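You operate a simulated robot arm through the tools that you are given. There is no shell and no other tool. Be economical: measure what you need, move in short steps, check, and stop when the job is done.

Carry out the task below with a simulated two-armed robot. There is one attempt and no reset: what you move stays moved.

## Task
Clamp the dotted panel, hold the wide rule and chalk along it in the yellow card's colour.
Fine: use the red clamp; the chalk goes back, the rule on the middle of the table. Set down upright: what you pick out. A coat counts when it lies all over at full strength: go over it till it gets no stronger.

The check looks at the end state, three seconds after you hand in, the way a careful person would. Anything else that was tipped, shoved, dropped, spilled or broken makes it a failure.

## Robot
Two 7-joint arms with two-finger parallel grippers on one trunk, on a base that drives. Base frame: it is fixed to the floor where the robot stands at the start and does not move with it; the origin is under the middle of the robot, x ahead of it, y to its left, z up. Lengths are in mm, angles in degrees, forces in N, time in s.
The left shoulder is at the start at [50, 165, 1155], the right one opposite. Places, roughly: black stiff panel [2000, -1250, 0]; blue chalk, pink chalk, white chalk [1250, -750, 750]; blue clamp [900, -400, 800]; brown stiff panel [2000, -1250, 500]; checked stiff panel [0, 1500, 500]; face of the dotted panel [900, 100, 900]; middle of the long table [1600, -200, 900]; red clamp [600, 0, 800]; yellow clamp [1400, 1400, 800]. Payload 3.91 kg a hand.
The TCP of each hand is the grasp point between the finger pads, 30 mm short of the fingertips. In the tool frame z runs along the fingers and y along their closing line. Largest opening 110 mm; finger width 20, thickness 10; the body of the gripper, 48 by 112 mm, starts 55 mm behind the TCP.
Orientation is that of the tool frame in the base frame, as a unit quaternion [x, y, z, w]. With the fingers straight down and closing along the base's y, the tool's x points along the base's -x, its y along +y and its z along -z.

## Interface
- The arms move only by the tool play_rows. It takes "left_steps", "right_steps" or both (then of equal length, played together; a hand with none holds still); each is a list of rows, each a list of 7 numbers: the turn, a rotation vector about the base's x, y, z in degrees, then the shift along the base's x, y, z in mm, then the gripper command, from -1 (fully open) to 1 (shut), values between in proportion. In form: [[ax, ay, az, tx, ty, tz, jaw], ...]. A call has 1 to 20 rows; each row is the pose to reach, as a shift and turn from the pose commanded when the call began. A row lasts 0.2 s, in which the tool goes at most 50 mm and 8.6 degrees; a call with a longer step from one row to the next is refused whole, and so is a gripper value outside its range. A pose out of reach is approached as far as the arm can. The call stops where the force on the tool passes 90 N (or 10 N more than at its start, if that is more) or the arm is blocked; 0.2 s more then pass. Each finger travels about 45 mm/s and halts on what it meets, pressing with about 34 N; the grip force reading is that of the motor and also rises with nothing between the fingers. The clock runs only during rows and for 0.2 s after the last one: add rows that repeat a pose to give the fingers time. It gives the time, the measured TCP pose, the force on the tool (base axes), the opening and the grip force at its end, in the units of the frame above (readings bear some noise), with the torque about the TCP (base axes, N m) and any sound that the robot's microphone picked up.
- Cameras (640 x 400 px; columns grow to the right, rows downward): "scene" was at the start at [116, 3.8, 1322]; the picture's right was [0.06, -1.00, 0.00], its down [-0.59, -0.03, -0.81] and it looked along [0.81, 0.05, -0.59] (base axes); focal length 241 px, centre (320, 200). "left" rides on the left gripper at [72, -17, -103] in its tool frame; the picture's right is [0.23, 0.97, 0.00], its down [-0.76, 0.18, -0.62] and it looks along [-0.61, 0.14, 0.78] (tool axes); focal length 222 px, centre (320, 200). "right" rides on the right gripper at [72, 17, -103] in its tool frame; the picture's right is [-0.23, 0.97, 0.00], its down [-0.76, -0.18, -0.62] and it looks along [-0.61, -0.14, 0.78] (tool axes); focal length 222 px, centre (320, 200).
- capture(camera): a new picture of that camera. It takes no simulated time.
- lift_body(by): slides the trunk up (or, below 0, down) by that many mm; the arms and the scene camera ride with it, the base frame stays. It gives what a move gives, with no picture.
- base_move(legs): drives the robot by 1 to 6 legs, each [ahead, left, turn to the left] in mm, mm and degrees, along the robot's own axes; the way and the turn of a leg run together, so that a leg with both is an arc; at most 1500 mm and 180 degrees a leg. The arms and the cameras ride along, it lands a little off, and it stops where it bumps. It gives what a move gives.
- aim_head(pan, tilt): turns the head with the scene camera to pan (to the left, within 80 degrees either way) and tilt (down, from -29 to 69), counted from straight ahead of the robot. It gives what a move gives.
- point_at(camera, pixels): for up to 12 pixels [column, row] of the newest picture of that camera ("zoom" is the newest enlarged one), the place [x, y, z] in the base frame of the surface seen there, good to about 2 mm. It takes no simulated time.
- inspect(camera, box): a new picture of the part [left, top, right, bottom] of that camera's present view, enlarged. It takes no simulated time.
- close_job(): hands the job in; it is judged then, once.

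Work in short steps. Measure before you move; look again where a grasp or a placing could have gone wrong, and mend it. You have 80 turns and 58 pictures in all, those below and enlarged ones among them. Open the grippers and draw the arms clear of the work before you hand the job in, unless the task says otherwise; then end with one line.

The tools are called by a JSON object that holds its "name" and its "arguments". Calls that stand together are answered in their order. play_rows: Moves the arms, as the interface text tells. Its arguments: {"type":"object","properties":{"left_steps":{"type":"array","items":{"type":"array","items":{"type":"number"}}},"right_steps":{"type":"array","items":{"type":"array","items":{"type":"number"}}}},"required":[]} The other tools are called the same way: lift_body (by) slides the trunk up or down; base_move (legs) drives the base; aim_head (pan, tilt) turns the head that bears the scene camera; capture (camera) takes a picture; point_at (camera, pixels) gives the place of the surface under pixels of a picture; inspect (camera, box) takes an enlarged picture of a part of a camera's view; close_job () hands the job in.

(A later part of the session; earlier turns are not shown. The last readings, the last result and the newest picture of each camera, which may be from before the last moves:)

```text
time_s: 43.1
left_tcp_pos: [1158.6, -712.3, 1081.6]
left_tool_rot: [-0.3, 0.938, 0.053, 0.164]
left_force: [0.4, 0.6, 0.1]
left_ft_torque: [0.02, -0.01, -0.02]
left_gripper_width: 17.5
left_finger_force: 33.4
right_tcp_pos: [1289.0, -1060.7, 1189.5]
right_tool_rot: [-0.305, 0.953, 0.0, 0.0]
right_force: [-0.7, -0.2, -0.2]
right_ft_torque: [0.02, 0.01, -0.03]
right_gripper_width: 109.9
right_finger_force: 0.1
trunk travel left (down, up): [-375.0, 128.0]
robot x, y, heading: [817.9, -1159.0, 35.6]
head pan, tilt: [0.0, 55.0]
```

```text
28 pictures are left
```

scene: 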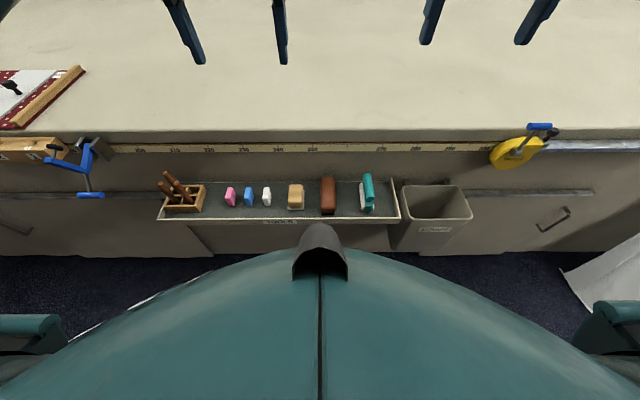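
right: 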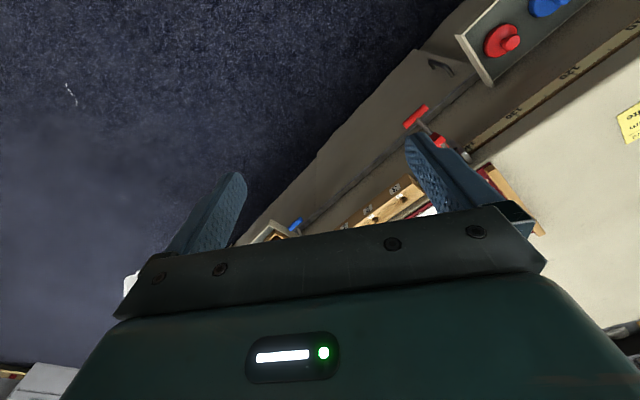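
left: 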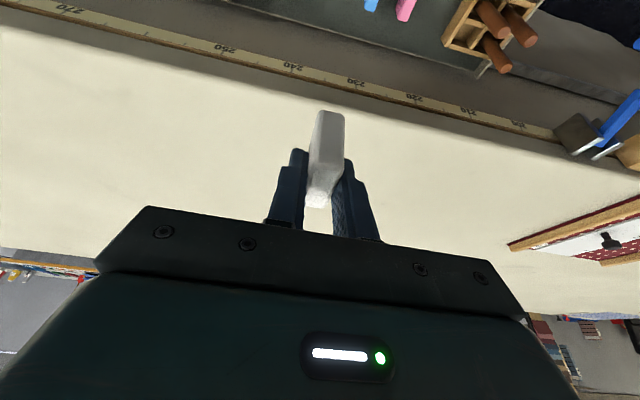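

Chalk held (17.5 mm). I drive back left to the panel, then forward toward the table for reach.

{"name": "base_move", "arguments": {"legs": [[0, 899, 0], [170, 0, 0.6]]}}

{"name": "aim_head", "arguments": {"pan": 0, "tilt": 50}}

{"name": "capture", "arguments": {"camera": "scene"}}

```text
time_s: 52.4
left_tcp_pos: [753.9, 123.5, 1080.1]
left_tool_rot: [-0.316, 0.933, 0.055, 0.164]
left_force: [0.0, 0.6, -1.0]
left_ft_torque: [-0.02, 0.01, -0.02]
left_gripper_width: 17.1
left_finger_force: 34.1
right_tcp_pos: [892.8, -220.9, 1187.4]
right_tool_rot: [-0.319, 0.948, 0.0, 0.0]
right_force: [0.6, 0.8, -0.2]
right_ft_torque: [0.0, -0.02, 0.0]
right_gripper_width: 110.0
right_finger_force: 0.0
trunk travel left (down, up): [-375.0, 128.0]
robot x, y, heading: [427.2, -336.0, 37.4]
head pan, tilt: [0.0, 55.0]
```

```text
time_s: 53.0
left_tcp_pos: [753.0, 123.5, 1082.3]
left_tool_rot: [-0.316, 0.933, 0.055, 0.164]
left_force: [-0.3, -0.1, -0.4]
left_ft_torque: [0.02, -0.01, 0.01]
left_gripper_width: 17.3
left_finger_force: 34.3
right_tcp_pos: [891.9, -221.0, 1189.6]
right_tool_rot: [-0.318, 0.948, 0.0, 0.001]
right_force: [-0.5, 0.0, 0.3]
right_ft_torque: [0.01, 0.0, 0.04]
right_gripper_width: 110.1
right_finger_force: 0.1
trunk travel left (down, up): [-375.0, 128.0]
robot x, y, heading: [423.5, -334.3, 37.1]
head pan, tilt: [0.0, 50.0]
```

```text
27 pictures are left
```

scene: 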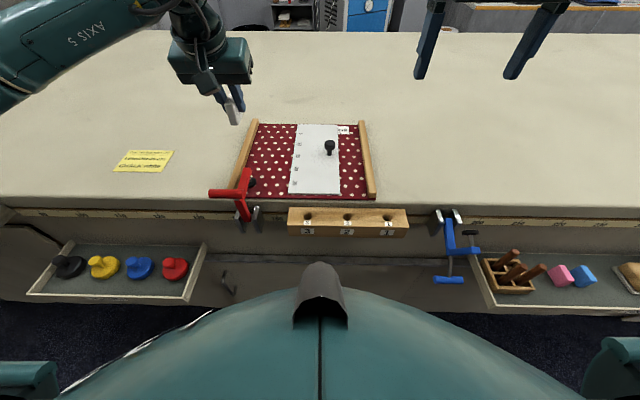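

Advance worked. I enlarge the panel and measure rule, knob, and panel ends.

{"name": "inspect", "arguments": {"camera": "scene", "box": [228, 110, 388, 210]}}

{"name": "point_at", "arguments": {"camera": "zoom", "pixels": [[243, 328], [236, 320], [250, 310], [277, 65], [283, 65], [440, 330], [408, 142], [408, 170], [240, 353], [280, 52], [262, 180], [256, 180]]}}

```text
4.00 times, centred on (308, 160) of scene
```

zoom: 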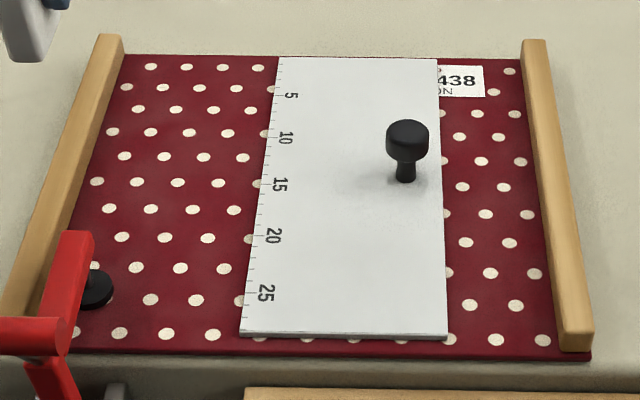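

```text
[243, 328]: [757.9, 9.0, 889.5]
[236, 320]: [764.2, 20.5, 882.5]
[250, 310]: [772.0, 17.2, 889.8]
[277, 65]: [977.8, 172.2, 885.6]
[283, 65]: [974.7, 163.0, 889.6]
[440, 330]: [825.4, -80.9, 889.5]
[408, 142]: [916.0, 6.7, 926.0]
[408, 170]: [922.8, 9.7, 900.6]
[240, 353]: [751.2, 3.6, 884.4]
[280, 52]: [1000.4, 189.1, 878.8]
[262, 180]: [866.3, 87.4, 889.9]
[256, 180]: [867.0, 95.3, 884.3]
```

Rule's graduated edge: line at heading 35.8°, offset m=−433.5; knob axis ≈ (926.5, 12.9), cap top 927. Since the chalk was gripped at 20° tilt, that tilt keeps its base flat. I first bring the right hand over the knob, yawed 90° and leaning right 25° so it stays clear of the left hand.

{"name": "play_rows", "arguments": {"right_steps": [[2.5, -0.4, 7.9, 3.1, 21.3, -16.4, -0.2], [5, -0.7, 15.8, 6.3, 42.5, -32.7, -0.2], [7.4, -1.1, 23.8, 9.4, 63.8, -49, -0.2], [9.9, -1.5, 31.7, 12.6, 85, -65.5, -0.2], [12.4, -1.9, 39.6, 15.7, 106.3, -81.8, -0.2], [14.9, -2.2, 47.5, 18.9, 127.6, -98.2, -0.2], [17.4, -2.6, 55.4, 22, 148.8, -114.5, -0.2], [19.9, -3, 63.3, 25.2, 170.1, -131, -0.2], [22.3, -3.4, 71.3, 28.3, 191.4, -147.3, -0.2], [24.8, -3.7, 79.2, 31.5, 212.6, -163.6, -0.2], [27.3, -4.1, 87.1, 34.6, 233.9, -180, -0.2], [27.3, -4.1, 87.1, 34.6, 233.9, -180, -0.2], [27.3, -4.1, 87.1, 34.6, 233.9, -180, -0.2]]}}

{"name": "capture", "arguments": {"camera": "scene"}}

```text
time_s: 55.8
left_tcp_pos: [751.8, 125.3, 1080.5]
left_tool_rot: [-0.316, 0.933, 0.056, 0.164]
left_force: [-0.5, -0.4, -0.1]
left_ft_torque: [0.01, 0.04, 0.03]
left_gripper_width: 17.4
left_finger_force: 34.4
right_tcp_pos: [789.4, -84.7, 990.3]
right_tool_rot: [0.801, -0.54, -0.17, -0.193]
right_force: [0.2, 0.3, 0.0]
right_ft_torque: [0.01, 0.0, 0.01]
right_gripper_width: 66.1
right_finger_force: 0.0
right hand out of reach, approached as far as the arm can: row 6, 7, 8, 9, 10, 11, 12, 13
trunk travel left (down, up): [-375.0, 128.0]
robot x, y, heading: [423.3, -334.4, 37.2]
head pan, tilt: [0.0, 50.0]
```

```text
25 pictures are left
```

scene: 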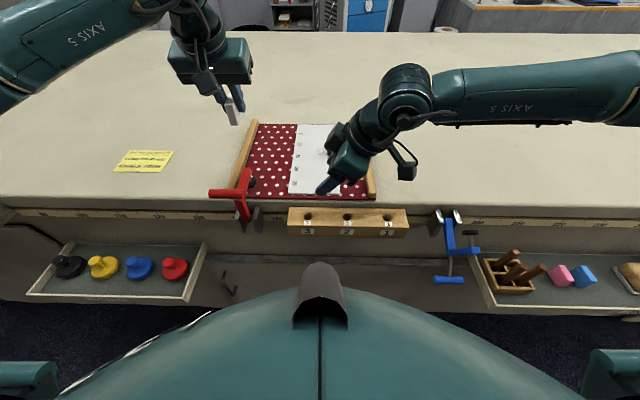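

The right arm fell short (reach ≈440 mm from the axis). I check clearances ahead: robot's own front and nearby items.

{"name": "point_at", "arguments": {"camera": "scene", "pixels": [[320, 266], [320, 300], [200, 320], [440, 320], [448, 280], [472, 248], [462, 230], [495, 310], [345, 235], [300, 225], [190, 300], [350, 280]]}}

```text
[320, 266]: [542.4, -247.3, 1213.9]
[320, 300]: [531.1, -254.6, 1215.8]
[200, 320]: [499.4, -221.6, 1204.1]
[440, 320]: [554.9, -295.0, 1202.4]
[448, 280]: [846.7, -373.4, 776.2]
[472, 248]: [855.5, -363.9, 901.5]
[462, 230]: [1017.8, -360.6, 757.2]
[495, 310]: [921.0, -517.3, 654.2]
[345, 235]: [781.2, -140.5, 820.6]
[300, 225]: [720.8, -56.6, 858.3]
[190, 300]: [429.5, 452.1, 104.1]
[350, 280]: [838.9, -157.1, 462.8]
```

Chest front is only 147 mm ahead of the axis, skirt at s≈589. I drive 190 mm forward; the hands are above everything (right tips ≈960, knob 927).

{"name": "base_move", "arguments": {"legs": [[190, 0, -1.3]]}}

{"name": "capture", "arguments": {"camera": "scene"}}

```text
time_s: 57.3
left_tcp_pos: [877.7, 205.2, 1080.7]
left_tool_rot: [-0.307, 0.936, 0.054, 0.165]
left_force: [0.2, -0.1, -0.2]
left_ft_torque: [0.02, -0.02, -0.01]
left_gripper_width: 17.1
left_finger_force: 34.3
right_tcp_pos: [912.3, -3.2, 990.8]
right_tool_rot: [0.795, -0.549, -0.168, -0.196]
right_force: [-0.6, -0.7, -0.3]
right_ft_torque: [0.0, 0.0, -0.01]
right_gripper_width: 65.8
right_finger_force: 0.0
trunk travel left (down, up): [-375.0, 128.0]
robot x, y, heading: [544.9, -247.2, 36.3]
head pan, tilt: [0.0, 50.0]
stopped in leg 1: the robot was blocked; the commanded pose is now the measured one
```

```text
24 pictures are left
```

scene: 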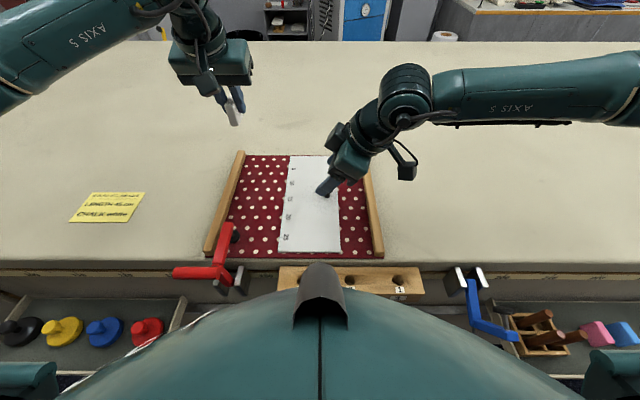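

Base is against the table (axis at s≈297). I now test the left arm's reach over the far end of the line at (966,174), chalk bottom still ~37 mm above the panel.

{"name": "play_rows", "arguments": {"left_steps": [[0, 0, -0.2, 29, -10.5, -30, 1], [0, 0, -0.5, 58, -21, -60, 1], [0, 0, -0.5, 88.2, -31.4, -90, 1], [0, 0, -0.5, 88.2, -31.4, -115, 1], [0, 0, -0.5, 88.2, -31.4, -115, 1]]}}

```text
time_s: 58.5
left_tcp_pos: [967.7, 174.4, 962.8]
left_tool_rot: [-0.304, 0.937, 0.053, 0.163]
left_force: [0.2, -0.6, 0.6]
left_ft_torque: [0.0, -0.02, 0.01]
left_gripper_width: 17.4
left_finger_force: 34.0
right_tcp_pos: [912.4, -2.4, 989.6]
right_tool_rot: [0.795, -0.549, -0.168, -0.194]
right_force: [-0.2, 0.4, -0.1]
right_ft_torque: [0.02, -0.01, -0.03]
right_gripper_width: 66.0
right_finger_force: 0.0
trunk travel left (down, up): [-375.0, 128.0]
robot x, y, heading: [543.5, -248.9, 36.1]
head pan, tilt: [0.0, 50.0]
```

Left reaches easily. Right: the present orientation (closing at heading 19°, leaning 30°) is good enough for a round knob, so I just translate to it and take a look before closing.

{"name": "play_rows", "arguments": {"right_steps": [[0, 0, 0, 14.8, 8.5, 0, -0.2], [0, 0, 0, 14.8, 8.5, -25, -0.2], [0, 0, 0, 14.8, 8.5, -25, -0.2]]}}

{"name": "capture", "arguments": {"camera": "right"}}

{"name": "capture", "arguments": {"camera": "scene"}}

```text
time_s: 59.3
left_tcp_pos: [966.8, 174.0, 965.0]
left_tool_rot: [-0.304, 0.937, 0.053, 0.163]
left_force: [0.4, 0.2, 0.2]
left_ft_torque: [0.04, -0.03, 0.0]
left_gripper_width: 17.3
left_finger_force: 33.8
right_tcp_pos: [918.1, 0.1, 983.0]
right_tool_rot: [0.795, -0.55, -0.168, -0.194]
right_force: [0.4, -0.1, 0.6]
right_ft_torque: [0.0, -0.04, -0.03]
right_gripper_width: 65.9
right_finger_force: 0.2
right hand out of reach, approached as far as the arm can: row 1, 2, 3
trunk travel left (down, up): [-375.0, 128.0]
robot x, y, heading: [546.7, -243.4, 36.5]
head pan, tilt: [0.0, 50.0]
```

```text
23 pictures are left
```

right: 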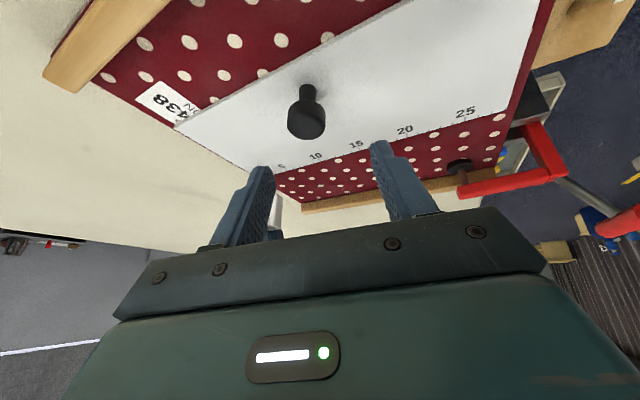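

```text
22 pictures are left
```

scene: 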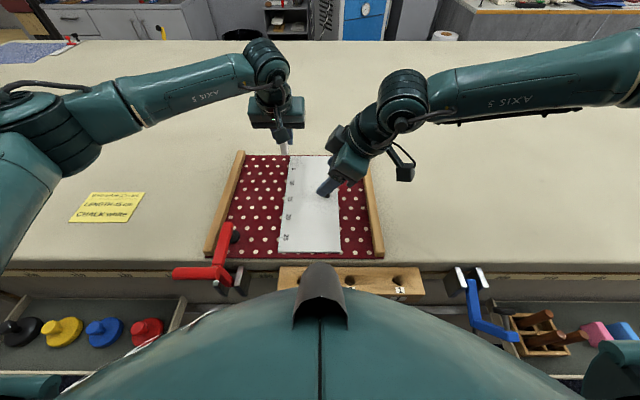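

Right is ~20 mm short, probably a wrist limit. I rotate the hand 19° about its own axis (yaw ≈55° instead of 73°) at the same target and see if it reaches.

{"name": "play_rows", "arguments": {"right_steps": [[-0.33, 3.1, -5.5, 0, 0, 0, -0.2], [-0.67, 6.2, -11, 0, 0, 0, -0.2], [-1, 9.4, -16.5, 0, 0, 0, -0.2], [-1, 9.4, -16.5, 0, 0, 0, -0.2], [-1, 9.4, -16.5, 0, 0, 0, -0.2]]}}

```text
time_s: 60.5
left_tcp_pos: [966.6, 173.8, 963.8]
left_tool_rot: [-0.303, 0.937, 0.054, 0.164]
left_force: [-0.3, -0.3, -0.3]
left_ft_torque: [0.0, 0.01, -0.01]
left_gripper_width: 17.1
left_finger_force: 34.1
right_tcp_pos: [919.4, -0.7, 982.2]
right_tool_rot: [0.693, -0.673, -0.197, -0.163]
right_force: [-0.4, 0.6, -0.3]
right_ft_torque: [-0.01, 0.0, -0.02]
right_gripper_width: 66.3
right_finger_force: 0.0
trunk travel left (down, up): [-375.0, 128.0]
robot x, y, heading: [547.4, -243.8, 36.1]
head pan, tilt: [0.0, 50.0]
```

Reachable now. I move onto the knob axis and down to z≈932 around it.

{"name": "play_rows", "arguments": {"right_steps": [[0, 0, 0, 7.8, 6.8, -10, -0.2], [0, 0, 0, 7.8, 6.8, -25, -0.2], [0, 0, 0, 7.8, 6.8, -38, -0.2], [0, 0, 0, 7.8, 6.8, -38, -0.2]]}}

{"name": "capture", "arguments": {"camera": "right"}}

```text
time_s: 61.5
left_tcp_pos: [967.7, 173.7, 964.6]
left_tool_rot: [-0.304, 0.937, 0.054, 0.163]
left_force: [-0.5, -0.3, -0.9]
left_ft_torque: [0.03, -0.01, 0.02]
left_gripper_width: 17.1
left_finger_force: 34.1
right_tcp_pos: [926.1, 5.5, 944.8]
right_tool_rot: [0.694, -0.673, -0.198, -0.163]
right_force: [0.1, 0.2, -0.7]
right_ft_torque: [0.02, -0.01, -0.01]
right_gripper_width: 66.0
right_finger_force: 0.1
trunk travel left (down, up): [-375.0, 128.0]
robot x, y, heading: [543.1, -246.0, 36.2]
head pan, tilt: [0.0, 50.0]
```

```text
21 pictures are left
```

right: 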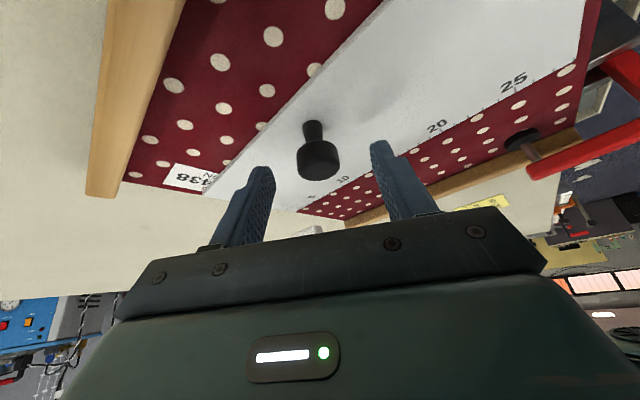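

Knob at (320,155) between the fingers. I measure it from here to align depth.

{"name": "point_at", "arguments": {"camera": "right", "pixels": [[320, 172], [320, 150], [301, 158], [339, 158], [313, 126], [318, 178]]}}

```text
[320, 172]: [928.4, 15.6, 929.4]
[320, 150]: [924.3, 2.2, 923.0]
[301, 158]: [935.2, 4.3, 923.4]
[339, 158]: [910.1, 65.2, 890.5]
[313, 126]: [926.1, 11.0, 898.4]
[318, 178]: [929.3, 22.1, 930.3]
```

Knob axis ≈ (926.5,15). I lower 12 mm and close on it.

{"name": "play_rows", "arguments": {"right_steps": [[0, 0, 0, 0.5, 3, -12, -0.2], [0, 0, 0, 0.5, 3, -12, 0.3], [0, 0, 0, 0.5, 3, -12, 1], [0, 0, 0, 0.5, 3, -12, 1], [0, 0, 0, 0.5, 3, -12, 1], [0, 0, 0, 0.5, 3, -12, 1]]}}

{"name": "inspect", "arguments": {"camera": "scene", "box": [200, 90, 420, 280]}}

```text
time_s: 62.9
left_tcp_pos: [967.9, 173.0, 964.8]
left_tool_rot: [-0.304, 0.937, 0.054, 0.163]
left_force: [0.2, 0.1, 0.1]
left_ft_torque: [-0.03, 0.01, 0.04]
left_gripper_width: 17.3
left_finger_force: 34.1
right_tcp_pos: [927.9, 9.0, 932.5]
right_tool_rot: [0.694, -0.673, -0.197, -0.163]
right_force: [1.4, 0.8, -0.5]
right_ft_torque: [0.05, -0.04, 0.0]
right_gripper_width: 27.0
right_finger_force: 34.2
trunk travel left (down, up): [-375.0, 128.0]
robot x, y, heading: [542.3, -247.0, 36.1]
head pan, tilt: [0.0, 50.0]
```

```text
2.11 times, centred on (310, 185) of scene
```

zoom: 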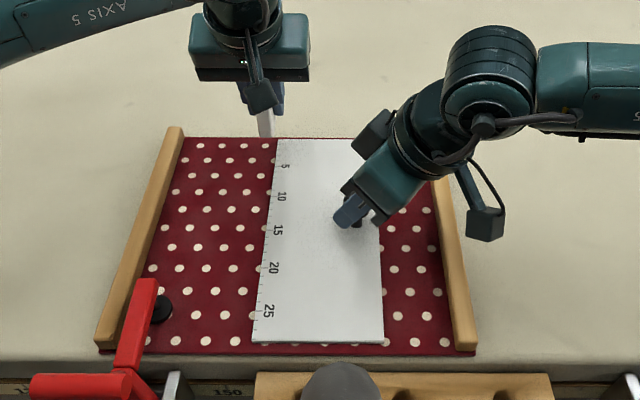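

Knob held (27 mm), rule unmoved. I re-measure the rule edge and panel ends from this view.

{"name": "point_at", "arguments": {"camera": "zoom", "pixels": [[249, 338], [256, 338], [262, 240], [267, 240], [273, 160], [279, 160], [250, 348], [278, 141], [265, 118], [255, 148], [240, 141], [248, 325]]}}

```text
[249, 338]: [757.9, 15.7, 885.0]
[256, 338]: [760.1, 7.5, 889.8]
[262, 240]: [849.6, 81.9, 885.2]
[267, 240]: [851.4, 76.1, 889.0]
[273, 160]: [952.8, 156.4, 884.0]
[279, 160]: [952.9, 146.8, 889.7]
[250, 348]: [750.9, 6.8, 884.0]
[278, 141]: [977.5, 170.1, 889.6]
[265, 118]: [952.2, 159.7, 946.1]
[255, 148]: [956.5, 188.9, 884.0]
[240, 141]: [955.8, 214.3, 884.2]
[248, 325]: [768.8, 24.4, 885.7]
```

Edge stays at m≈−433.8. I lower the chalk just left of the edge at the far end, press lightly and draw the first stroke toward the near end (255 mm).

{"name": "play_rows", "arguments": {"left_steps": [[0, 0, 0, -3.7, 0, -20, 1], [0, 0, 0, -3.7, 0, -34, 1], [0, 0, 0, -3.7, 0, -39, 1], [0, 0, 0, -15.9, -8.8, -39, 1], [0, 0, 0, -28, -17.6, -39, 1], [0, 0, 0, -40.2, -26.3, -39, 1], [0, 0, 0, -52.4, -35.1, -39, 1], [0, 0, 0, -64.5, -43.9, -39, 1], [0, 0, 0, -76.7, -52.7, -39, 1], [0, 0, 0, -88.9, -61.4, -39, 1], [0, 0, 0, -101.1, -70.2, -39, 1], [0, 0, 0, -113.2, -79, -39, 1], [0, 0, 0, -125.4, -87.8, -39, 1], [0, 0, 0, -137.6, -96.5, -39, 1], [0, 0, 0, -149.7, -105.3, -39, 1], [0, 0, 0, -161.9, -114.1, -39, 1], [0, 0, 0, -174.1, -122.9, -39, 1], [0, 0, 0, -186.2, -131.6, -39, 1], [0, 0, 0, -198.4, -140.4, -39, 1], [0, 0, 0, -210.6, -149.2, -39, 1]]}}

{"name": "inspect", "arguments": {"camera": "scene", "box": [200, 110, 400, 280]}}

```text
time_s: 67.1
left_tcp_pos: [758.3, 26.4, 928.6]
left_tool_rot: [-0.305, 0.936, 0.053, 0.17]
left_force: [11.1, 9.5, 35.1]
left_ft_torque: [0.23, -0.2, -0.03]
left_gripper_width: 17.3
left_finger_force: 34.0
right_tcp_pos: [926.5, 8.8, 933.0]
right_tool_rot: [0.693, -0.673, -0.198, -0.165]
right_force: [0.6, -0.8, 0.0]
right_ft_torque: [-0.08, -0.02, 0.06]
right_gripper_width: 26.9
right_finger_force: 34.1
trunk travel left (down, up): [-375.0, 128.0]
robot x, y, heading: [542.7, -246.2, 36.5]
head pan, tilt: [0.0, 50.0]
```

```text
2.35 times, centred on (300, 195) of scene
```

zoom: 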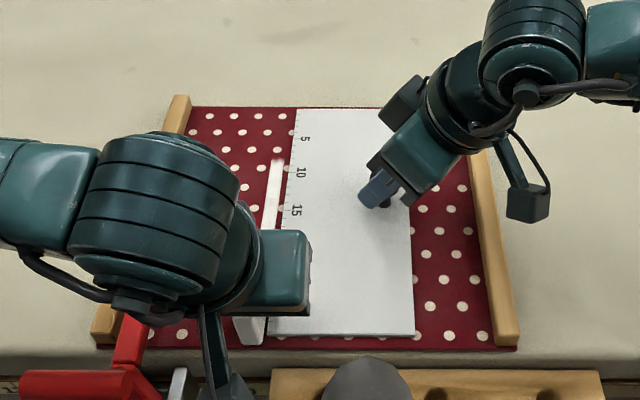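

A white band appears from about the 8 cm mark, but not at the far end, and seems offset from the rule's edge. I measure it.

{"name": "point_at", "arguments": {"camera": "zoom", "pixels": [[272, 190], [281, 190], [264, 190], [290, 190], [275, 165], [268, 220], [281, 220], [250, 335], [237, 335], [263, 328], [270, 332]]}}

```text
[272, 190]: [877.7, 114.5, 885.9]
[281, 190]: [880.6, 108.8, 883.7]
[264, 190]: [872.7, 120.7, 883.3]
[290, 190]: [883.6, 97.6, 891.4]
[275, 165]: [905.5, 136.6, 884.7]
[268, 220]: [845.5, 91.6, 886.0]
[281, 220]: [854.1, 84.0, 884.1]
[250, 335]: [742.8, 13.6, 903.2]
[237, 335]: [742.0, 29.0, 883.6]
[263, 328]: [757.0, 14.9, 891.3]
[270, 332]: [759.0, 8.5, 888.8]
```

Band centre is m≈−420.5, leaving a 6 mm gap. I return along the line, shifted 3.3 mm toward the rule so the chalk runs against its edge, first to mid-length, reading force and pose.

{"name": "play_rows", "arguments": {"left_steps": [[0, 0, 0, 1.9, -2.7, 0, 1], [0, 0, 0, 14.1, 6.1, 0, 1], [0, 0, 0, 26.2, 14.9, 0, 1], [0, 0, 0, 38.4, 23.6, 0, 1], [0, 0, 0, 50.6, 32.4, 0, 1], [0, 0, 0, 62.8, 41.2, 0, 1], [0, 0, 0, 74.9, 50, 0, 1], [0, 0, 0, 87.1, 58.7, 0, 1], [0, 0, 0, 99.3, 67.5, 0, 1]]}}

{"name": "play_rows", "arguments": {"left_steps": [[0, 0, 0, 12.2, 8.8, 0, 1], [0, 0, 0, 24.3, 17.6, 0, 1], [0, 0, 0, 36.5, 26.3, 0, 1], [0, 0, 0, 48.7, 35.1, 0, 1], [0, 0, 0, 60.8, 43.9, -1, 1], [0, 0, 0, 73, 52.7, -2, 1], [0, 0, 0, 85.2, 61.4, -2.5, 1], [0, 0, 0, 97.4, 70.2, -2.5, 1], [0, 0, 0, 107.1, 77.2, -2.5, 1], [0, 0, 0, 107.1, 77.2, -2.5, 1]]}}

{"name": "inspect", "arguments": {"camera": "scene", "box": [200, 110, 400, 280]}}

```text
time_s: 69.1
left_tcp_pos: [855.9, 93.3, 927.0]
left_tool_rot: [-0.304, 0.937, 0.054, 0.162]
left_force: [-6.6, 4.7, -2.2]
left_ft_torque: [0.19, 0.22, 0.01]
left_gripper_width: 17.1
left_finger_force: 33.9
right_tcp_pos: [928.5, 9.4, 932.2]
right_tool_rot: [0.693, -0.674, -0.197, -0.163]
right_force: [4.0, -4.5, 1.9]
right_ft_torque: [0.1, 0.08, 0.06]
right_gripper_width: 26.9
right_finger_force: 34.5
trunk travel left (down, up): [-375.0, 128.0]
robot x, y, heading: [544.9, -246.0, 36.2]
head pan, tilt: [0.0, 50.0]
```

```text
time_s: 71.3
left_tcp_pos: [961.4, 169.9, 924.9]
left_tool_rot: [-0.304, 0.937, 0.053, 0.165]
left_force: [-5.2, -5.1, 15.9]
left_ft_torque: [-0.23, 0.2, -0.03]
left_gripper_width: 17.3
left_finger_force: 34.3
right_tcp_pos: [926.0, 8.6, 932.8]
right_tool_rot: [0.694, -0.672, -0.198, -0.164]
right_force: [0.2, -1.1, -0.6]
right_ft_torque: [-0.12, -0.07, -0.01]
right_gripper_width: 27.2
right_finger_force: 33.4
trunk travel left (down, up): [-375.0, 128.0]
robot x, y, heading: [543.3, -243.4, 36.3]
head pan, tilt: [0.0, 50.0]
```

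```text
2.35 times, centred on (300, 195) of scene
```

zoom: 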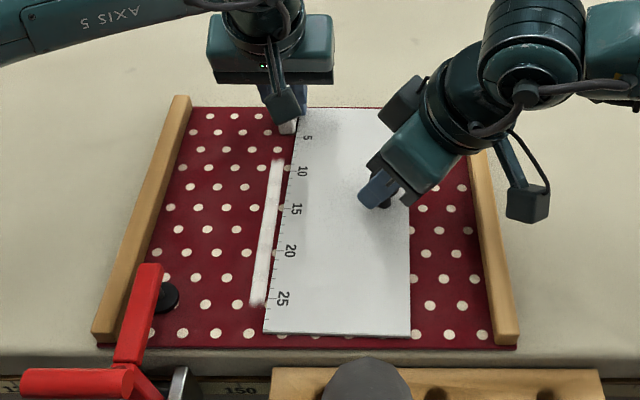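

The band's outline did not change with the shifted pass – it looks like a fixed strip (≈8–25.5 cm marks) being filled. I look closely at its strength.

{"name": "inspect", "arguments": {"camera": "scene", "box": [268, 150, 332, 250]}}

{"name": "point_at", "arguments": {"camera": "zoom", "pixels": [[310, 120], [300, 120], [325, 120], [302, 200], [290, 290], [278, 370], [268, 390], [305, 110]]}}

```text
4.00 times, centred on (300, 200) of scene
```

zoom: 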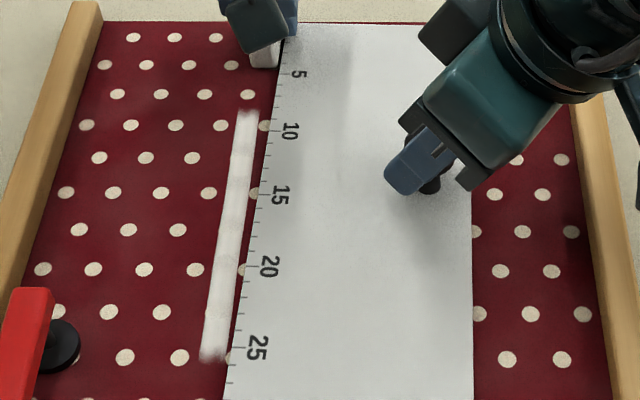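

```text
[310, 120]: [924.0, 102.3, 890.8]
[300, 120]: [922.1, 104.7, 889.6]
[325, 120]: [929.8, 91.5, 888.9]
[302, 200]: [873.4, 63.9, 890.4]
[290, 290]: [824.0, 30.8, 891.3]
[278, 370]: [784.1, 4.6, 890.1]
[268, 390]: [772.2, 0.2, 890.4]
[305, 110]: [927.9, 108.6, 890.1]
```

I measure the band's own outline and tone ends.

{"name": "point_at", "arguments": {"camera": "zoom", "pixels": [[246, 112], [234, 120], [258, 120], [225, 270], [237, 270], [214, 270], [212, 360], [201, 350], [227, 350]]}}

```text
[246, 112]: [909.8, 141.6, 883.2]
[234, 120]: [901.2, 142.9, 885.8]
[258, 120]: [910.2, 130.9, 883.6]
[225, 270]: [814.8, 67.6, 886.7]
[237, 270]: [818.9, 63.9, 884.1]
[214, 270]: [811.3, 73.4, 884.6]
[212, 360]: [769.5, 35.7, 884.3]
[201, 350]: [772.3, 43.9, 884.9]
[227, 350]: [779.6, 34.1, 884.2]
```

The strip is s 645–821, m −427…−413 (centre ≈ −420.5). I run more passes centred on m=−421 with light pressure, there and back.

{"name": "play_rows", "arguments": {"left_steps": [[0, 0, 0, -3.5, 4.9, 0, 1], [0, 0, 0, -17.3, -5, 0, 1], [0, 0, 0, -31.1, -15, 0, 1], [0, 0, 0, -44.9, -25, 0, 1], [0, 0, 0, -58.7, -34.9, 0, 1], [0, 0, 0, -72.4, -44.9, 0, 1], [0, 0, 0, -86.2, -54.8, 0, 1], [0, 0, 0, -100, -64.8, 0, 1], [0, 0, 0, -113.8, -74.7, 0.5, 1], [0, 0, 0, -127.6, -84.7, 1, 1], [0, 0, 0, -141.4, -94.6, 1.5, 1], [0, 0, 0, -155.2, -104.6, 1.5, 1], [0, 0, 0, -169, -114.5, 2, 1], [0, 0, 0, -182.8, -124.5, 2, 1], [0, 0, 0, -196.6, -134.4, 2, 1], [0, 0, 0, -202, -138.4, 2, 1], [0, 0, 0, -202, -138.4, 2, 1]]}}

{"name": "play_rows", "arguments": {"left_steps": [[0, 0, 0, 13.8, 10, 0, 1], [0, 0, 0, 27.6, 19.9, 0, 1], [0, 0, 0, 41.4, 29.9, 0, 1], [0, 0, 0, 55.2, 39.8, 0, 1], [0, 0, 0, 68.9, 49.8, -0.5, 1], [0, 0, 0, 82.7, 59.7, -1, 1], [0, 0, 0, 96.5, 69.7, -1.5, 1], [0, 0, 0, 110.3, 79.6, -2, 1], [0, 0, 0, 124.1, 89.5, -2, 1], [0, 0, 0, 137.9, 99.5, -2, 1], [0, 0, 0, 151.7, 109.4, -2, 1], [0, 0, 0, 165.5, 119.4, -2, 1], [0, 0, 0, 179.3, 129.3, -2, 1], [0, 0, 0, 193, 139.3, -2, 1], [0, 0, 0, 193, 139.3, -2, 1]]}}

{"name": "inspect", "arguments": {"camera": "scene", "box": [268, 150, 332, 250]}}

```text
time_s: 74.9
left_tcp_pos: [760.4, 32.1, 925.4]
left_tool_rot: [-0.303, 0.937, 0.054, 0.163]
left_force: [4.1, 3.4, 13.1]
left_ft_torque: [0.12, -0.24, 0.01]
left_gripper_width: 17.1
left_finger_force: 33.8
right_tcp_pos: [926.6, 8.7, 932.9]
right_tool_rot: [0.694, -0.672, -0.198, -0.163]
right_force: [0.0, -0.3, 0.9]
right_ft_torque: [0.16, 0.1, 0.06]
right_gripper_width: 27.1
right_finger_force: 33.8
trunk travel left (down, up): [-375.0, 128.0]
robot x, y, heading: [541.4, -246.4, 36.6]
head pan, tilt: [0.0, 50.0]
```

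```text
time_s: 78.1
left_tcp_pos: [951.7, 170.5, 924.9]
left_tool_rot: [-0.303, 0.937, 0.053, 0.165]
left_force: [-7.9, -4.6, 21.3]
left_ft_torque: [-0.19, 0.26, -0.03]
left_gripper_width: 17.1
left_finger_force: 34.0
right_tcp_pos: [925.0, 9.0, 933.1]
right_tool_rot: [0.695, -0.672, -0.198, -0.164]
right_force: [0.8, -0.2, -0.4]
right_ft_torque: [-0.11, -0.07, 0.01]
right_gripper_width: 26.8
right_finger_force: 34.0
trunk travel left (down, up): [-375.0, 128.0]
robot x, y, heading: [544.5, -247.0, 36.4]
head pan, tilt: [0.0, 50.0]
```

```text
4.00 times, centred on (300, 200) of scene
```

zoom: 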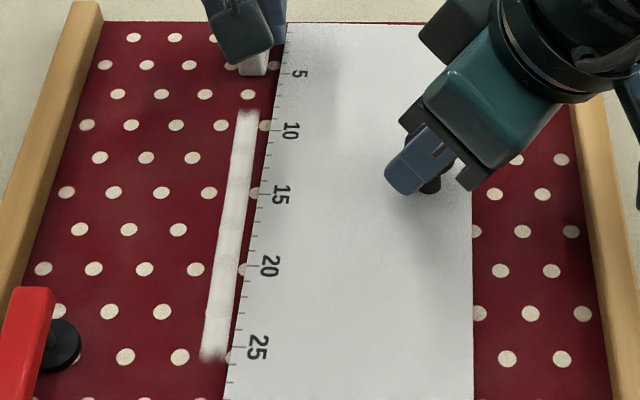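

Little change; a closer enlargement of the band to judge evenness.

{"name": "inspect", "arguments": {"camera": "scene", "box": [252, 172, 300, 202]}}

{"name": "inspect", "arguments": {"camera": "scene", "box": [244, 212, 292, 242]}}

```text
13.33 times, centred on (276, 187) of scene
```

zoom: 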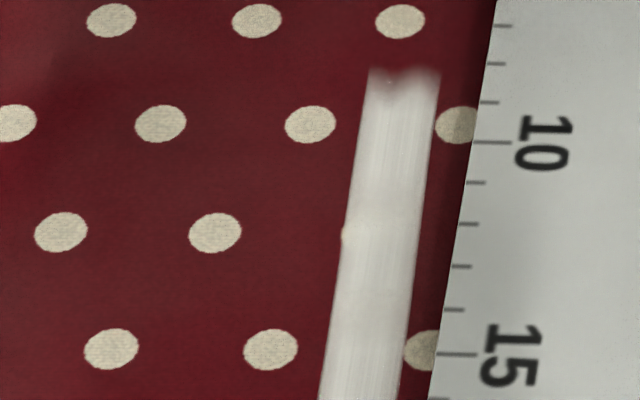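

```text
13.33 times, centred on (268, 227) of scene
```

zoom: 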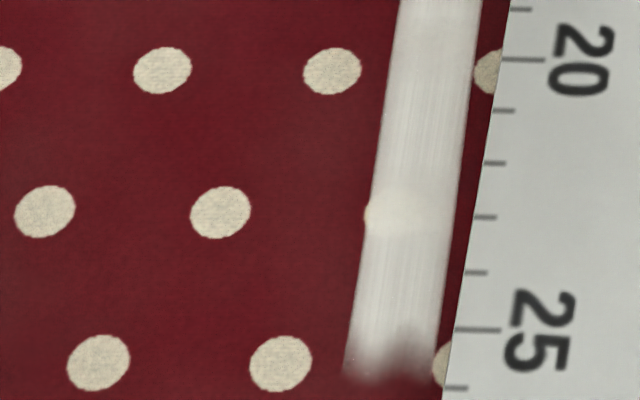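

The strip is nearly white but the ends' corners are slightly faint and a dot shows through. I run two more passes, one biased toward the rule and one away, slightly firmer.

{"name": "play_rows", "arguments": {"left_steps": [[0, 0, 0, 1.8, -2.4, -1.5, 1], [0, 0, 0, -12, -12.4, -1.5, 1], [0, 0, 0, -25.8, -22.3, -1.5, 1], [0, 0, 0, -39.6, -32.3, -1.5, 1], [0, 0, 0, -53.4, -42.2, -1.5, 1], [0, 0, 0, -67.2, -52.2, -1.5, 1], [0, 0, 0, -80.9, -62.1, -1.5, 1], [0, 0, 0, -94.7, -72.1, -1.5, 1], [0, 0, 0, -108.5, -82, -1, 1], [0, 0, 0, -122.3, -92, -0.5, 1], [0, 0, 0, -136.1, -101.9, 0, 1], [0, 0, 0, -149.9, -111.9, 0, 1], [0, 0, 0, -163.7, -121.8, 0.5, 1], [0, 0, 0, -177.5, -131.8, 0.5, 1], [0, 0, 0, -191.3, -141.7, 0.5, 1], [0, 0, 0, -195, -144.4, 0.5, 1], [0, 0, 0, -195, -144.4, 0.5, 1]]}}

{"name": "play_rows", "arguments": {"left_steps": [[0, 0, 0, -3.5, 4.9, 0, 1], [0, 0, 0, 10.3, 14.9, 0, 1], [0, 0, 0, 24.1, 24.8, 0, 1], [0, 0, 0, 37.9, 34.8, 0, 1], [0, 0, 0, 51.7, 44.7, -0.5, 1], [0, 0, 0, 65.4, 54.7, -1, 1], [0, 0, 0, 79.2, 64.6, -1.5, 1], [0, 0, 0, 93, 74.6, -2, 1], [0, 0, 0, 106.8, 84.5, -2, 1], [0, 0, 0, 120.6, 94.4, -2, 1], [0, 0, 0, 134.4, 104.4, -2, 1], [0, 0, 0, 148.2, 114.3, -2, 1], [0, 0, 0, 162, 124.3, -2, 1], [0, 0, 0, 175.8, 134.2, -2, 1], [0, 0, 0, 189.5, 144.2, -2, 1], [0, 0, 0, 189.5, 144.2, -2, 1]]}}

{"name": "inspect", "arguments": {"camera": "scene", "box": [252, 172, 300, 202]}}

{"name": "inspect", "arguments": {"camera": "scene", "box": [244, 212, 292, 242]}}

```text
time_s: 81.7
left_tcp_pos: [759.3, 26.8, 924.1]
left_tool_rot: [-0.304, 0.937, 0.053, 0.165]
left_force: [5.4, 10.2, 24.2]
left_ft_torque: [0.29, -0.1, 0.01]
left_gripper_width: 17.2
left_finger_force: 34.3
right_tcp_pos: [927.0, 9.5, 932.2]
right_tool_rot: [0.694, -0.673, -0.197, -0.164]
right_force: [1.7, -2.4, 0.5]
right_ft_torque: [0.07, 0.01, 0.22]
right_gripper_width: 26.7
right_finger_force: 34.2
trunk travel left (down, up): [-375.0, 128.0]
robot x, y, heading: [543.8, -247.5, 36.4]
head pan, tilt: [0.0, 50.0]
```

```text
time_s: 85.1
left_tcp_pos: [946.6, 171.8, 922.8]
left_tool_rot: [-0.304, 0.937, 0.054, 0.165]
left_force: [-6.4, -3.7, 19.9]
left_ft_torque: [0.11, -0.14, 0.01]
left_gripper_width: 17.2
left_finger_force: 34.0
right_tcp_pos: [926.1, 7.2, 933.5]
right_tool_rot: [0.694, -0.672, -0.198, -0.164]
right_force: [-1.0, -0.6, -0.5]
right_ft_torque: [-0.1, 0.14, 0.06]
right_gripper_width: 26.9
right_finger_force: 33.8
trunk travel left (down, up): [-375.0, 128.0]
robot x, y, heading: [541.9, -243.1, 36.3]
head pan, tilt: [0.0, 50.0]
```

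```text
13.33 times, centred on (276, 187) of scene
```

zoom: 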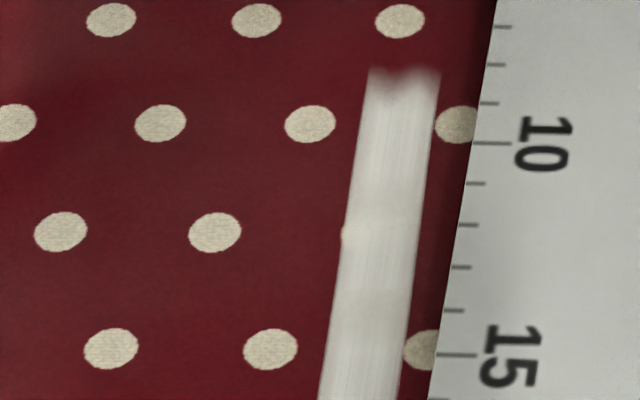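

```text
13.33 times, centred on (268, 227) of scene
```

zoom: 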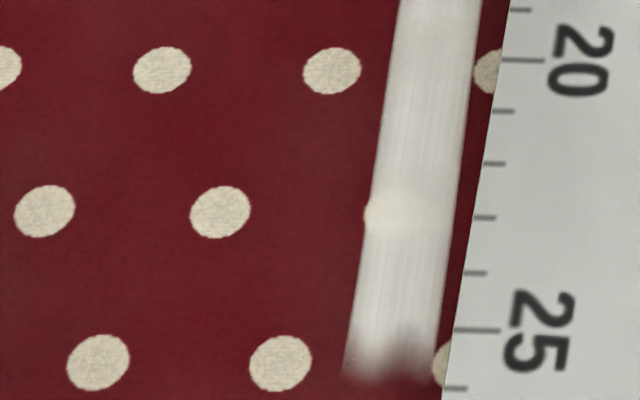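

No further change between passes: the strip is at full strength. I lift the chalk clear with the left hand and raise the rule 25 mm with the right to see if it hangs level.

{"name": "play_rows", "arguments": {"left_steps": [[0, 0, 0, 0, 0, 20, 1], [0, 0, 0, -5, 7, 60, 1], [0, 0, 0, -10, 14, 105, 1], [0, 0, 0, -15, 21, 150, 1], [0, 0, 0, -15, 21, 170, 1]]}}

{"name": "play_rows", "arguments": {"right_steps": [[0, 0, 0, 0, 0, 5, 1], [0, 0, 0, 0, 0, 12, 1], [0, 0, 0, 0, 0, 25, 1], [0, 0, 0, 0, 0, 25, 1]]}}

{"name": "capture", "arguments": {"camera": "scene"}}

```text
time_s: 86.3
left_tcp_pos: [932.4, 190.0, 1092.8]
left_tool_rot: [-0.304, 0.937, 0.053, 0.163]
left_force: [0.1, -1.3, -0.3]
left_ft_torque: [-0.01, 0.01, 0.02]
left_gripper_width: 17.2
left_finger_force: 34.3
right_tcp_pos: [926.6, 9.2, 933.0]
right_tool_rot: [0.694, -0.672, -0.198, -0.164]
right_force: [1.0, -0.4, 2.2]
right_ft_torque: [0.48, 0.03, -0.04]
right_gripper_width: 27.2
right_finger_force: 34.1
trunk travel left (down, up): [-375.0, 128.0]
robot x, y, heading: [544.8, -247.0, 36.5]
head pan, tilt: [0.0, 50.0]
```

```text
time_s: 87.3
left_tcp_pos: [933.0, 190.6, 1091.2]
left_tool_rot: [-0.303, 0.937, 0.054, 0.163]
left_force: [-0.5, 0.0, -0.9]
left_ft_torque: [0.0, 0.01, -0.02]
left_gripper_width: 17.1
left_finger_force: 33.7
right_tcp_pos: [926.3, 8.7, 957.3]
right_tool_rot: [0.694, -0.673, -0.197, -0.163]
right_force: [0.5, -0.3, -3.0]
right_ft_torque: [-0.12, -0.04, 0.0]
right_gripper_width: 26.8
right_finger_force: 33.7
trunk travel left (down, up): [-375.0, 128.0]
robot x, y, heading: [541.4, -245.5, 36.3]
head pan, tilt: [0.0, 50.0]
```

```text
11 pictures are left
```

scene: 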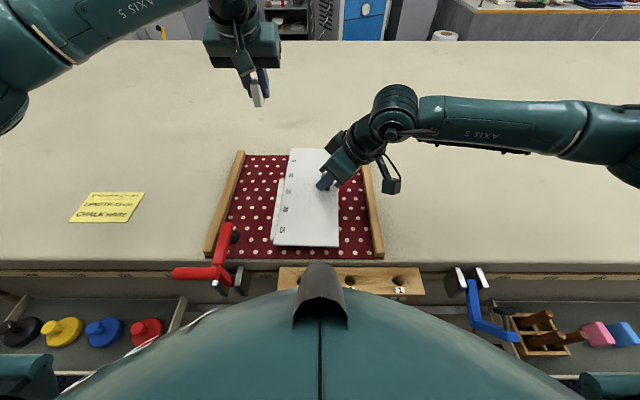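

The rule is lifted (3 N). I check its levelness at the corners.

{"name": "point_at", "arguments": {"camera": "scene", "pixels": [[276, 241], [292, 153], [336, 243], [305, 200], [325, 153], [150, 60], [320, 45], [560, 60]]}}

```text
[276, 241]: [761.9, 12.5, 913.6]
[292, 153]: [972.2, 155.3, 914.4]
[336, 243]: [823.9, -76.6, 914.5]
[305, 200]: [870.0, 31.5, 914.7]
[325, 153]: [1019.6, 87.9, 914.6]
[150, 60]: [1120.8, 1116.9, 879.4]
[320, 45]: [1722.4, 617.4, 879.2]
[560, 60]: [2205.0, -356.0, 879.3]
```

Level at z 914.6; table depth is s≈600–1770, so its middle is s≈1185 as listed. I test how far the right arm can carry the rule: turn it −55° so the tilt faces ahead and extend, moving the left hand aside.

{"name": "play_rows", "arguments": {"left_steps": [[0, 0, 0, -20, 27, 0, 1], [0, 0, 0, -40, 54, 0, 1], [0, 0, 0, -60, 82, 0, 1], [0, 0, 0, -80, 110, 0, 1], [0, 0, 0, -88, 122, 0, 1], [0, 0, 0, -88, 122, 0, 1], [0, 0, 0, -88, 122, 0, 1], [0, 0, 0, -88, 122, 0, 1], [0, 0, 0, -88, 122, 0, 1], [0, 0, 0, -88, 122, 0, 1], [0, 0, 0, -88, 122, 0, 1], [0, 0, 0, -88, 122, 0, 1], [0, 0, 0, -88, 122, 0, 1]], "right_steps": [[0, 0, 0, 0, 0, 36, 1], [0, 0, 0, 0, 0, 73, 1], [0, 0, -6, 25, 8, 73, 1], [0, 0, -12, 50, 15, 73, 1], [0, 0, -18, 75, 22, 73, 1], [0, 0, -24, 100, 30, 73, 1], [0, 0, -30, 125, 37, 73, 1], [0, 0, -36, 150, 45, 73, 1], [0, 0, -42, 175, 52, 73, 1], [0, 0, -48, 200, 59, 73, 1], [0, 0, -55, 225, 67, 73, 1], [0, 0, -55, 247.5, 73.4, 73, 1], [0, 0, -55, 247.5, 73.4, 73, 1]]}}

```text
time_s: 90.1
left_tcp_pos: [845.1, 313.0, 1092.4]
left_tool_rot: [-0.304, 0.937, 0.054, 0.163]
left_force: [0.8, 0.1, -1.3]
left_ft_torque: [0.01, -0.01, -0.03]
left_gripper_width: 17.0
left_finger_force: 33.9
right_tcp_pos: [1172.9, 84.8, 1029.2]
right_tool_rot: [-0.305, 0.917, 0.101, 0.237]
right_force: [-1.0, 0.3, -2.8]
right_ft_torque: [-0.11, 0.03, 0.04]
right_gripper_width: 26.8
right_finger_force: 33.8
trunk travel left (down, up): [-375.0, 128.0]
robot x, y, heading: [541.9, -245.3, 36.5]
head pan, tilt: [0.0, 50.0]
```

Reached s=1000 without trouble. I extend 170 mm further to find the limit.

{"name": "play_rows", "arguments": {"right_steps": [[0, 0, 0, 27.6, 19.9, 0, 1], [0, 0, 0, 55.2, 39.8, 0, 1], [0, 0, 0, 82.7, 59.7, 0, 1], [0, 0, 0, 110.3, 79.6, 0, 1], [0, 0, 0, 137.9, 99.5, 0, 1]]}}

```text
time_s: 91.3
left_tcp_pos: [845.0, 313.6, 1091.5]
left_tool_rot: [-0.303, 0.937, 0.053, 0.164]
left_force: [0.7, 0.0, -1.1]
left_ft_torque: [0.0, -0.04, -0.02]
left_gripper_width: 17.2
left_finger_force: 33.7
right_tcp_pos: [1210.0, 105.3, 1027.3]
right_tool_rot: [-0.305, 0.917, 0.101, 0.236]
right_force: [-0.4, -0.3, -2.9]
right_ft_torque: [-0.08, 0.0, -0.02]
right_gripper_width: 26.8
right_finger_force: 34.5
right hand out of reach, approached as far as the arm can: row 2, 3, 4, 5
trunk travel left (down, up): [-375.0, 128.0]
robot x, y, heading: [542.7, -247.2, 36.1]
head pan, tilt: [0.0, 50.0]
```

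Limit is s≈1043 from here (746 mm ahead of the axis). Turning the robot ~45° left brings the right shoulder ~100 mm nearer the table, and moving to m≈−1020 puts it before the table's middle. First I retract and raise the rule, then drive back, right, and turn.

{"name": "play_rows", "arguments": {"right_steps": [[0, 0, 0, -34, -24, 20, 1], [0, 0, 0, -68, -48, 40, 1], [0, 0, 0, -102, -73, 60, 1], [0, 0, 0, -136, -98, 60, 1], [0, 0, 0, -170, -122, 60, 1], [0, 0, 0, -203, -146, 60, 1], [0, 0, 0, -203, -146, 60, 1]]}}

{"name": "base_move", "arguments": {"legs": [[-300, 0, 0], [0, -500, 0], [0, 0, 45]]}}

{"name": "aim_head", "arguments": {"pan": -40, "tilt": 50}}

{"name": "capture", "arguments": {"camera": "scene"}}

```text
time_s: 92.9
left_tcp_pos: [845.0, 314.3, 1092.1]
left_tool_rot: [-0.304, 0.938, 0.053, 0.161]
left_force: [-0.3, -0.1, -1.0]
left_ft_torque: [0.0, -0.01, -0.02]
left_gripper_width: 16.9
left_finger_force: 33.8
right_tcp_pos: [1009.0, -42.8, 1089.5]
right_tool_rot: [-0.304, 0.917, 0.099, 0.236]
right_force: [0.2, 0.2, -2.8]
right_ft_torque: [-0.09, 0.04, -0.02]
right_gripper_width: 26.9
right_finger_force: 34.4
trunk travel left (down, up): [-375.0, 128.0]
robot x, y, heading: [540.9, -243.2, 36.1]
head pan, tilt: [0.0, 50.0]
```

```text
time_s: 101.5
left_tcp_pos: [421.0, -213.1, 1091.4]
left_tool_rot: [-0.636, 0.752, 0.112, 0.131]
left_force: [0.5, -0.1, -0.3]
left_ft_torque: [-0.01, 0.02, 0.0]
left_gripper_width: 17.5
left_finger_force: 33.8
right_tcp_pos: [788.5, -353.8, 1088.1]
right_tool_rot: [-0.63, 0.733, 0.182, 0.18]
right_force: [-0.7, -0.5, -3.6]
right_ft_torque: [-0.13, -0.03, 0.0]
right_gripper_width: 26.9
right_finger_force: 34.3
trunk travel left (down, up): [-375.0, 128.0]
robot x, y, heading: [603.3, -825.8, 80.8]
head pan, tilt: [0.0, 50.0]
```

```text
time_s: 102.5
left_tcp_pos: [421.8, -214.7, 1091.4]
left_tool_rot: [-0.637, 0.752, 0.112, 0.13]
left_force: [0.4, 0.8, -0.8]
left_ft_torque: [0.0, 0.0, -0.01]
left_gripper_width: 17.1
left_finger_force: 34.0
right_tcp_pos: [789.2, -353.7, 1089.8]
right_tool_rot: [-0.63, 0.733, 0.182, 0.181]
right_force: [0.4, -0.9, -2.5]
right_ft_torque: [-0.12, -0.04, 0.03]
right_gripper_width: 27.0
right_finger_force: 33.7
trunk travel left (down, up): [-375.0, 128.0]
robot x, y, heading: [599.9, -823.5, 80.7]
head pan, tilt: [-40.0, 50.0]
```

```text
10 pictures are left
```

scene: 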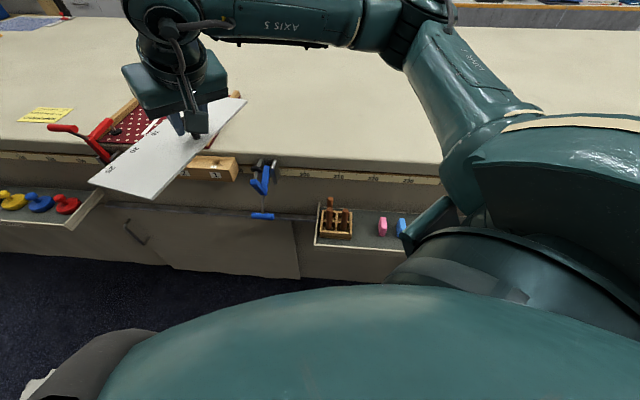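

Axis now at A≈5, m≈−1019, heading 81°. I move straight toward the table by 250 mm (diagonal in robot axes).

{"name": "base_move", "arguments": {"legs": [[106, -106, 0], [71, -71, 0]]}}

{"name": "capture", "arguments": {"camera": "scene"}}

```text
time_s: 104.8
left_tcp_pos: [576.9, -101.1, 1092.6]
left_tool_rot: [-0.637, 0.751, 0.111, 0.132]
left_force: [-0.6, -0.1, 0.0]
left_ft_torque: [-0.02, -0.01, 0.0]
left_gripper_width: 17.2
left_finger_force: 33.9
right_tcp_pos: [943.5, -242.7, 1091.0]
right_tool_rot: [-0.631, 0.733, 0.18, 0.181]
right_force: [-0.2, 0.7, -3.3]
right_ft_torque: [-0.11, -0.03, -0.01]
right_gripper_width: 26.8
right_finger_force: 34.0
trunk travel left (down, up): [-375.0, 128.0]
robot x, y, heading: [756.1, -712.1, 80.8]
head pan, tilt: [-40.0, 50.0]
stopped in leg 2: the robot was blocked; the commanded pose is now the measured one
```

```text
9 pictures are left
```

scene: 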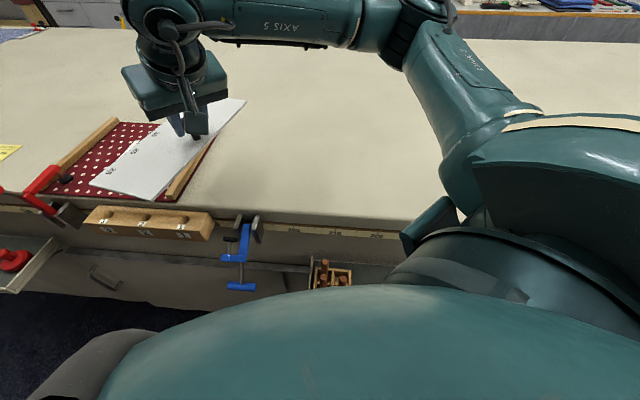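

Blocked at A≈197 (right shoulder again at s≈349, but now at m≈−1101, in line with the middle). I swing the rule out toward s≈1050, m≈−1090, turning the tilt to face the table's depth.

{"name": "play_rows", "arguments": {"right_steps": [[0, 0, -3.6, 38, -1.5, 0, 1], [0, 0, -7.2, 76, -3, 0, 1], [0, 0, -10.8, 114, -4.5, 0, 1], [0, 0, -14.4, 152, -6, 0, 1], [0, 0, -18, 190, -7.5, 0, 1], [0, 0, -21.6, 228, -9, 0, 1], [0, 0, -25.2, 266, -10.5, 0, 1], [0, 0, -28.8, 304, -12, 0, 1], [0, 0, -32.4, 342, -13.5, 0, 1], [0, 0, -36, 380, -15, 0, 1], [0, 0, -39.6, 418, -16.5, -20, 1], [0, 0, -43.2, 456, -18, -40, 1], [0, 0, -46.8, 494, -19.5, -65, 1], [0, 0, -50, 530, -20.5, -90, 1], [0, 0, -50, 545, -21, -110, 1], [0, 0, -50, 553.7, -21, -125, 1], [0, 0, -50, 553.7, -21, -125, 1]]}}

{"name": "capture", "arguments": {"camera": "scene"}}

```text
time_s: 108.4
left_tcp_pos: [575.3, -102.6, 1092.7]
left_tool_rot: [-0.637, 0.752, 0.11, 0.132]
left_force: [0.9, 0.4, -0.8]
left_ft_torque: [-0.01, 0.02, 0.02]
left_gripper_width: 17.5
left_finger_force: 33.9
right_tcp_pos: [1498.5, -265.6, 968.3]
right_tool_rot: [-0.261, 0.93, 0.089, 0.242]
right_force: [0.1, -0.5, -2.9]
right_ft_torque: [-0.1, 0.07, 0.01]
right_gripper_width: 26.5
right_finger_force: 34.3
trunk travel left (down, up): [-375.0, 128.0]
robot x, y, heading: [756.0, -708.9, 80.8]
head pan, tilt: [-40.0, 50.0]
```

```text
8 pictures are left
```

scene: 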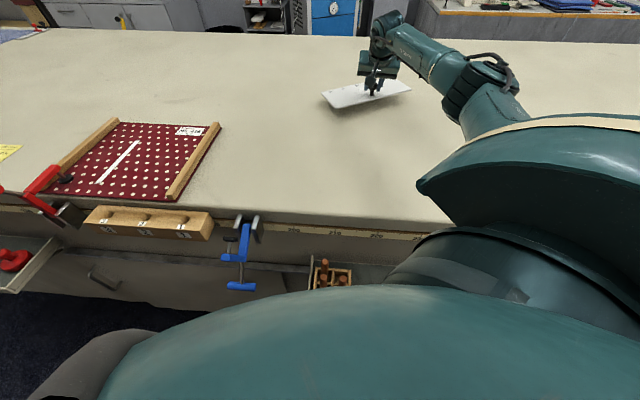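

Reached without a limit. I extend the last ~80 mm toward (1576,−244), which would centre the rule at about (1600,−200).

{"name": "play_rows", "arguments": {"right_steps": [[0, 0, 0, 20, 5.5, -5, 1], [0, 0, 0, 40, 11, -10, 1], [0, 0, 0, 60, 16, -15, 1], [0, 0, 0, 78, 21, -15, 1], [0, 0, 0, 78, 21, -15, 1]]}}

```text
time_s: 109.6
left_tcp_pos: [575.8, -102.0, 1092.1]
left_tool_rot: [-0.636, 0.752, 0.111, 0.133]
left_force: [-0.3, -0.4, -0.5]
left_ft_torque: [0.02, 0.0, 0.03]
left_gripper_width: 17.3
left_finger_force: 33.5
right_tcp_pos: [1539.3, -263.7, 955.8]
right_tool_rot: [-0.26, 0.93, 0.089, 0.244]
right_force: [0.2, 0.3, -2.8]
right_ft_torque: [-0.1, 0.09, -0.02]
right_gripper_width: 26.6
right_finger_force: 34.2
right hand out of reach, approached as far as the arm can: row 2, 3, 4, 5
trunk travel left (down, up): [-375.0, 128.0]
robot x, y, heading: [757.0, -711.4, 80.7]
head pan, tilt: [-40.0, 50.0]
```

Now the rule's centre is at about (1563,−220), ~40 mm from the table's middle – good. I lower it gently to the table (contact expected at TCP z≈928).

{"name": "play_rows", "arguments": {"right_steps": [[0, 0, 0, 0, 0, -12, 1], [0, 0, 0, 0, 0, -20, 1], [0, 0, 0, 0, 0, -24, 1], [0, 0, 0, 0, 0, -27, 1], [0, 0, 0, 0, 0, -29, 1], [0, 0, 0, 0, 0, -29, 1]]}}

```text
time_s: 111.0
left_tcp_pos: [575.7, -102.0, 1092.8]
left_tool_rot: [-0.636, 0.752, 0.111, 0.134]
left_force: [-0.7, 1.1, -0.6]
left_ft_torque: [0.0, -0.02, 0.02]
left_gripper_width: 17.0
left_finger_force: 34.1
right_tcp_pos: [1535.2, -264.4, 929.4]
right_tool_rot: [-0.261, 0.93, 0.089, 0.243]
right_force: [0.1, 0.1, -1.1]
right_ft_torque: [0.26, 0.18, -0.15]
right_gripper_width: 27.0
right_finger_force: 34.5
trunk travel left (down, up): [-375.0, 128.0]
robot x, y, heading: [759.1, -709.0, 80.6]
head pan, tilt: [-40.0, 50.0]
```

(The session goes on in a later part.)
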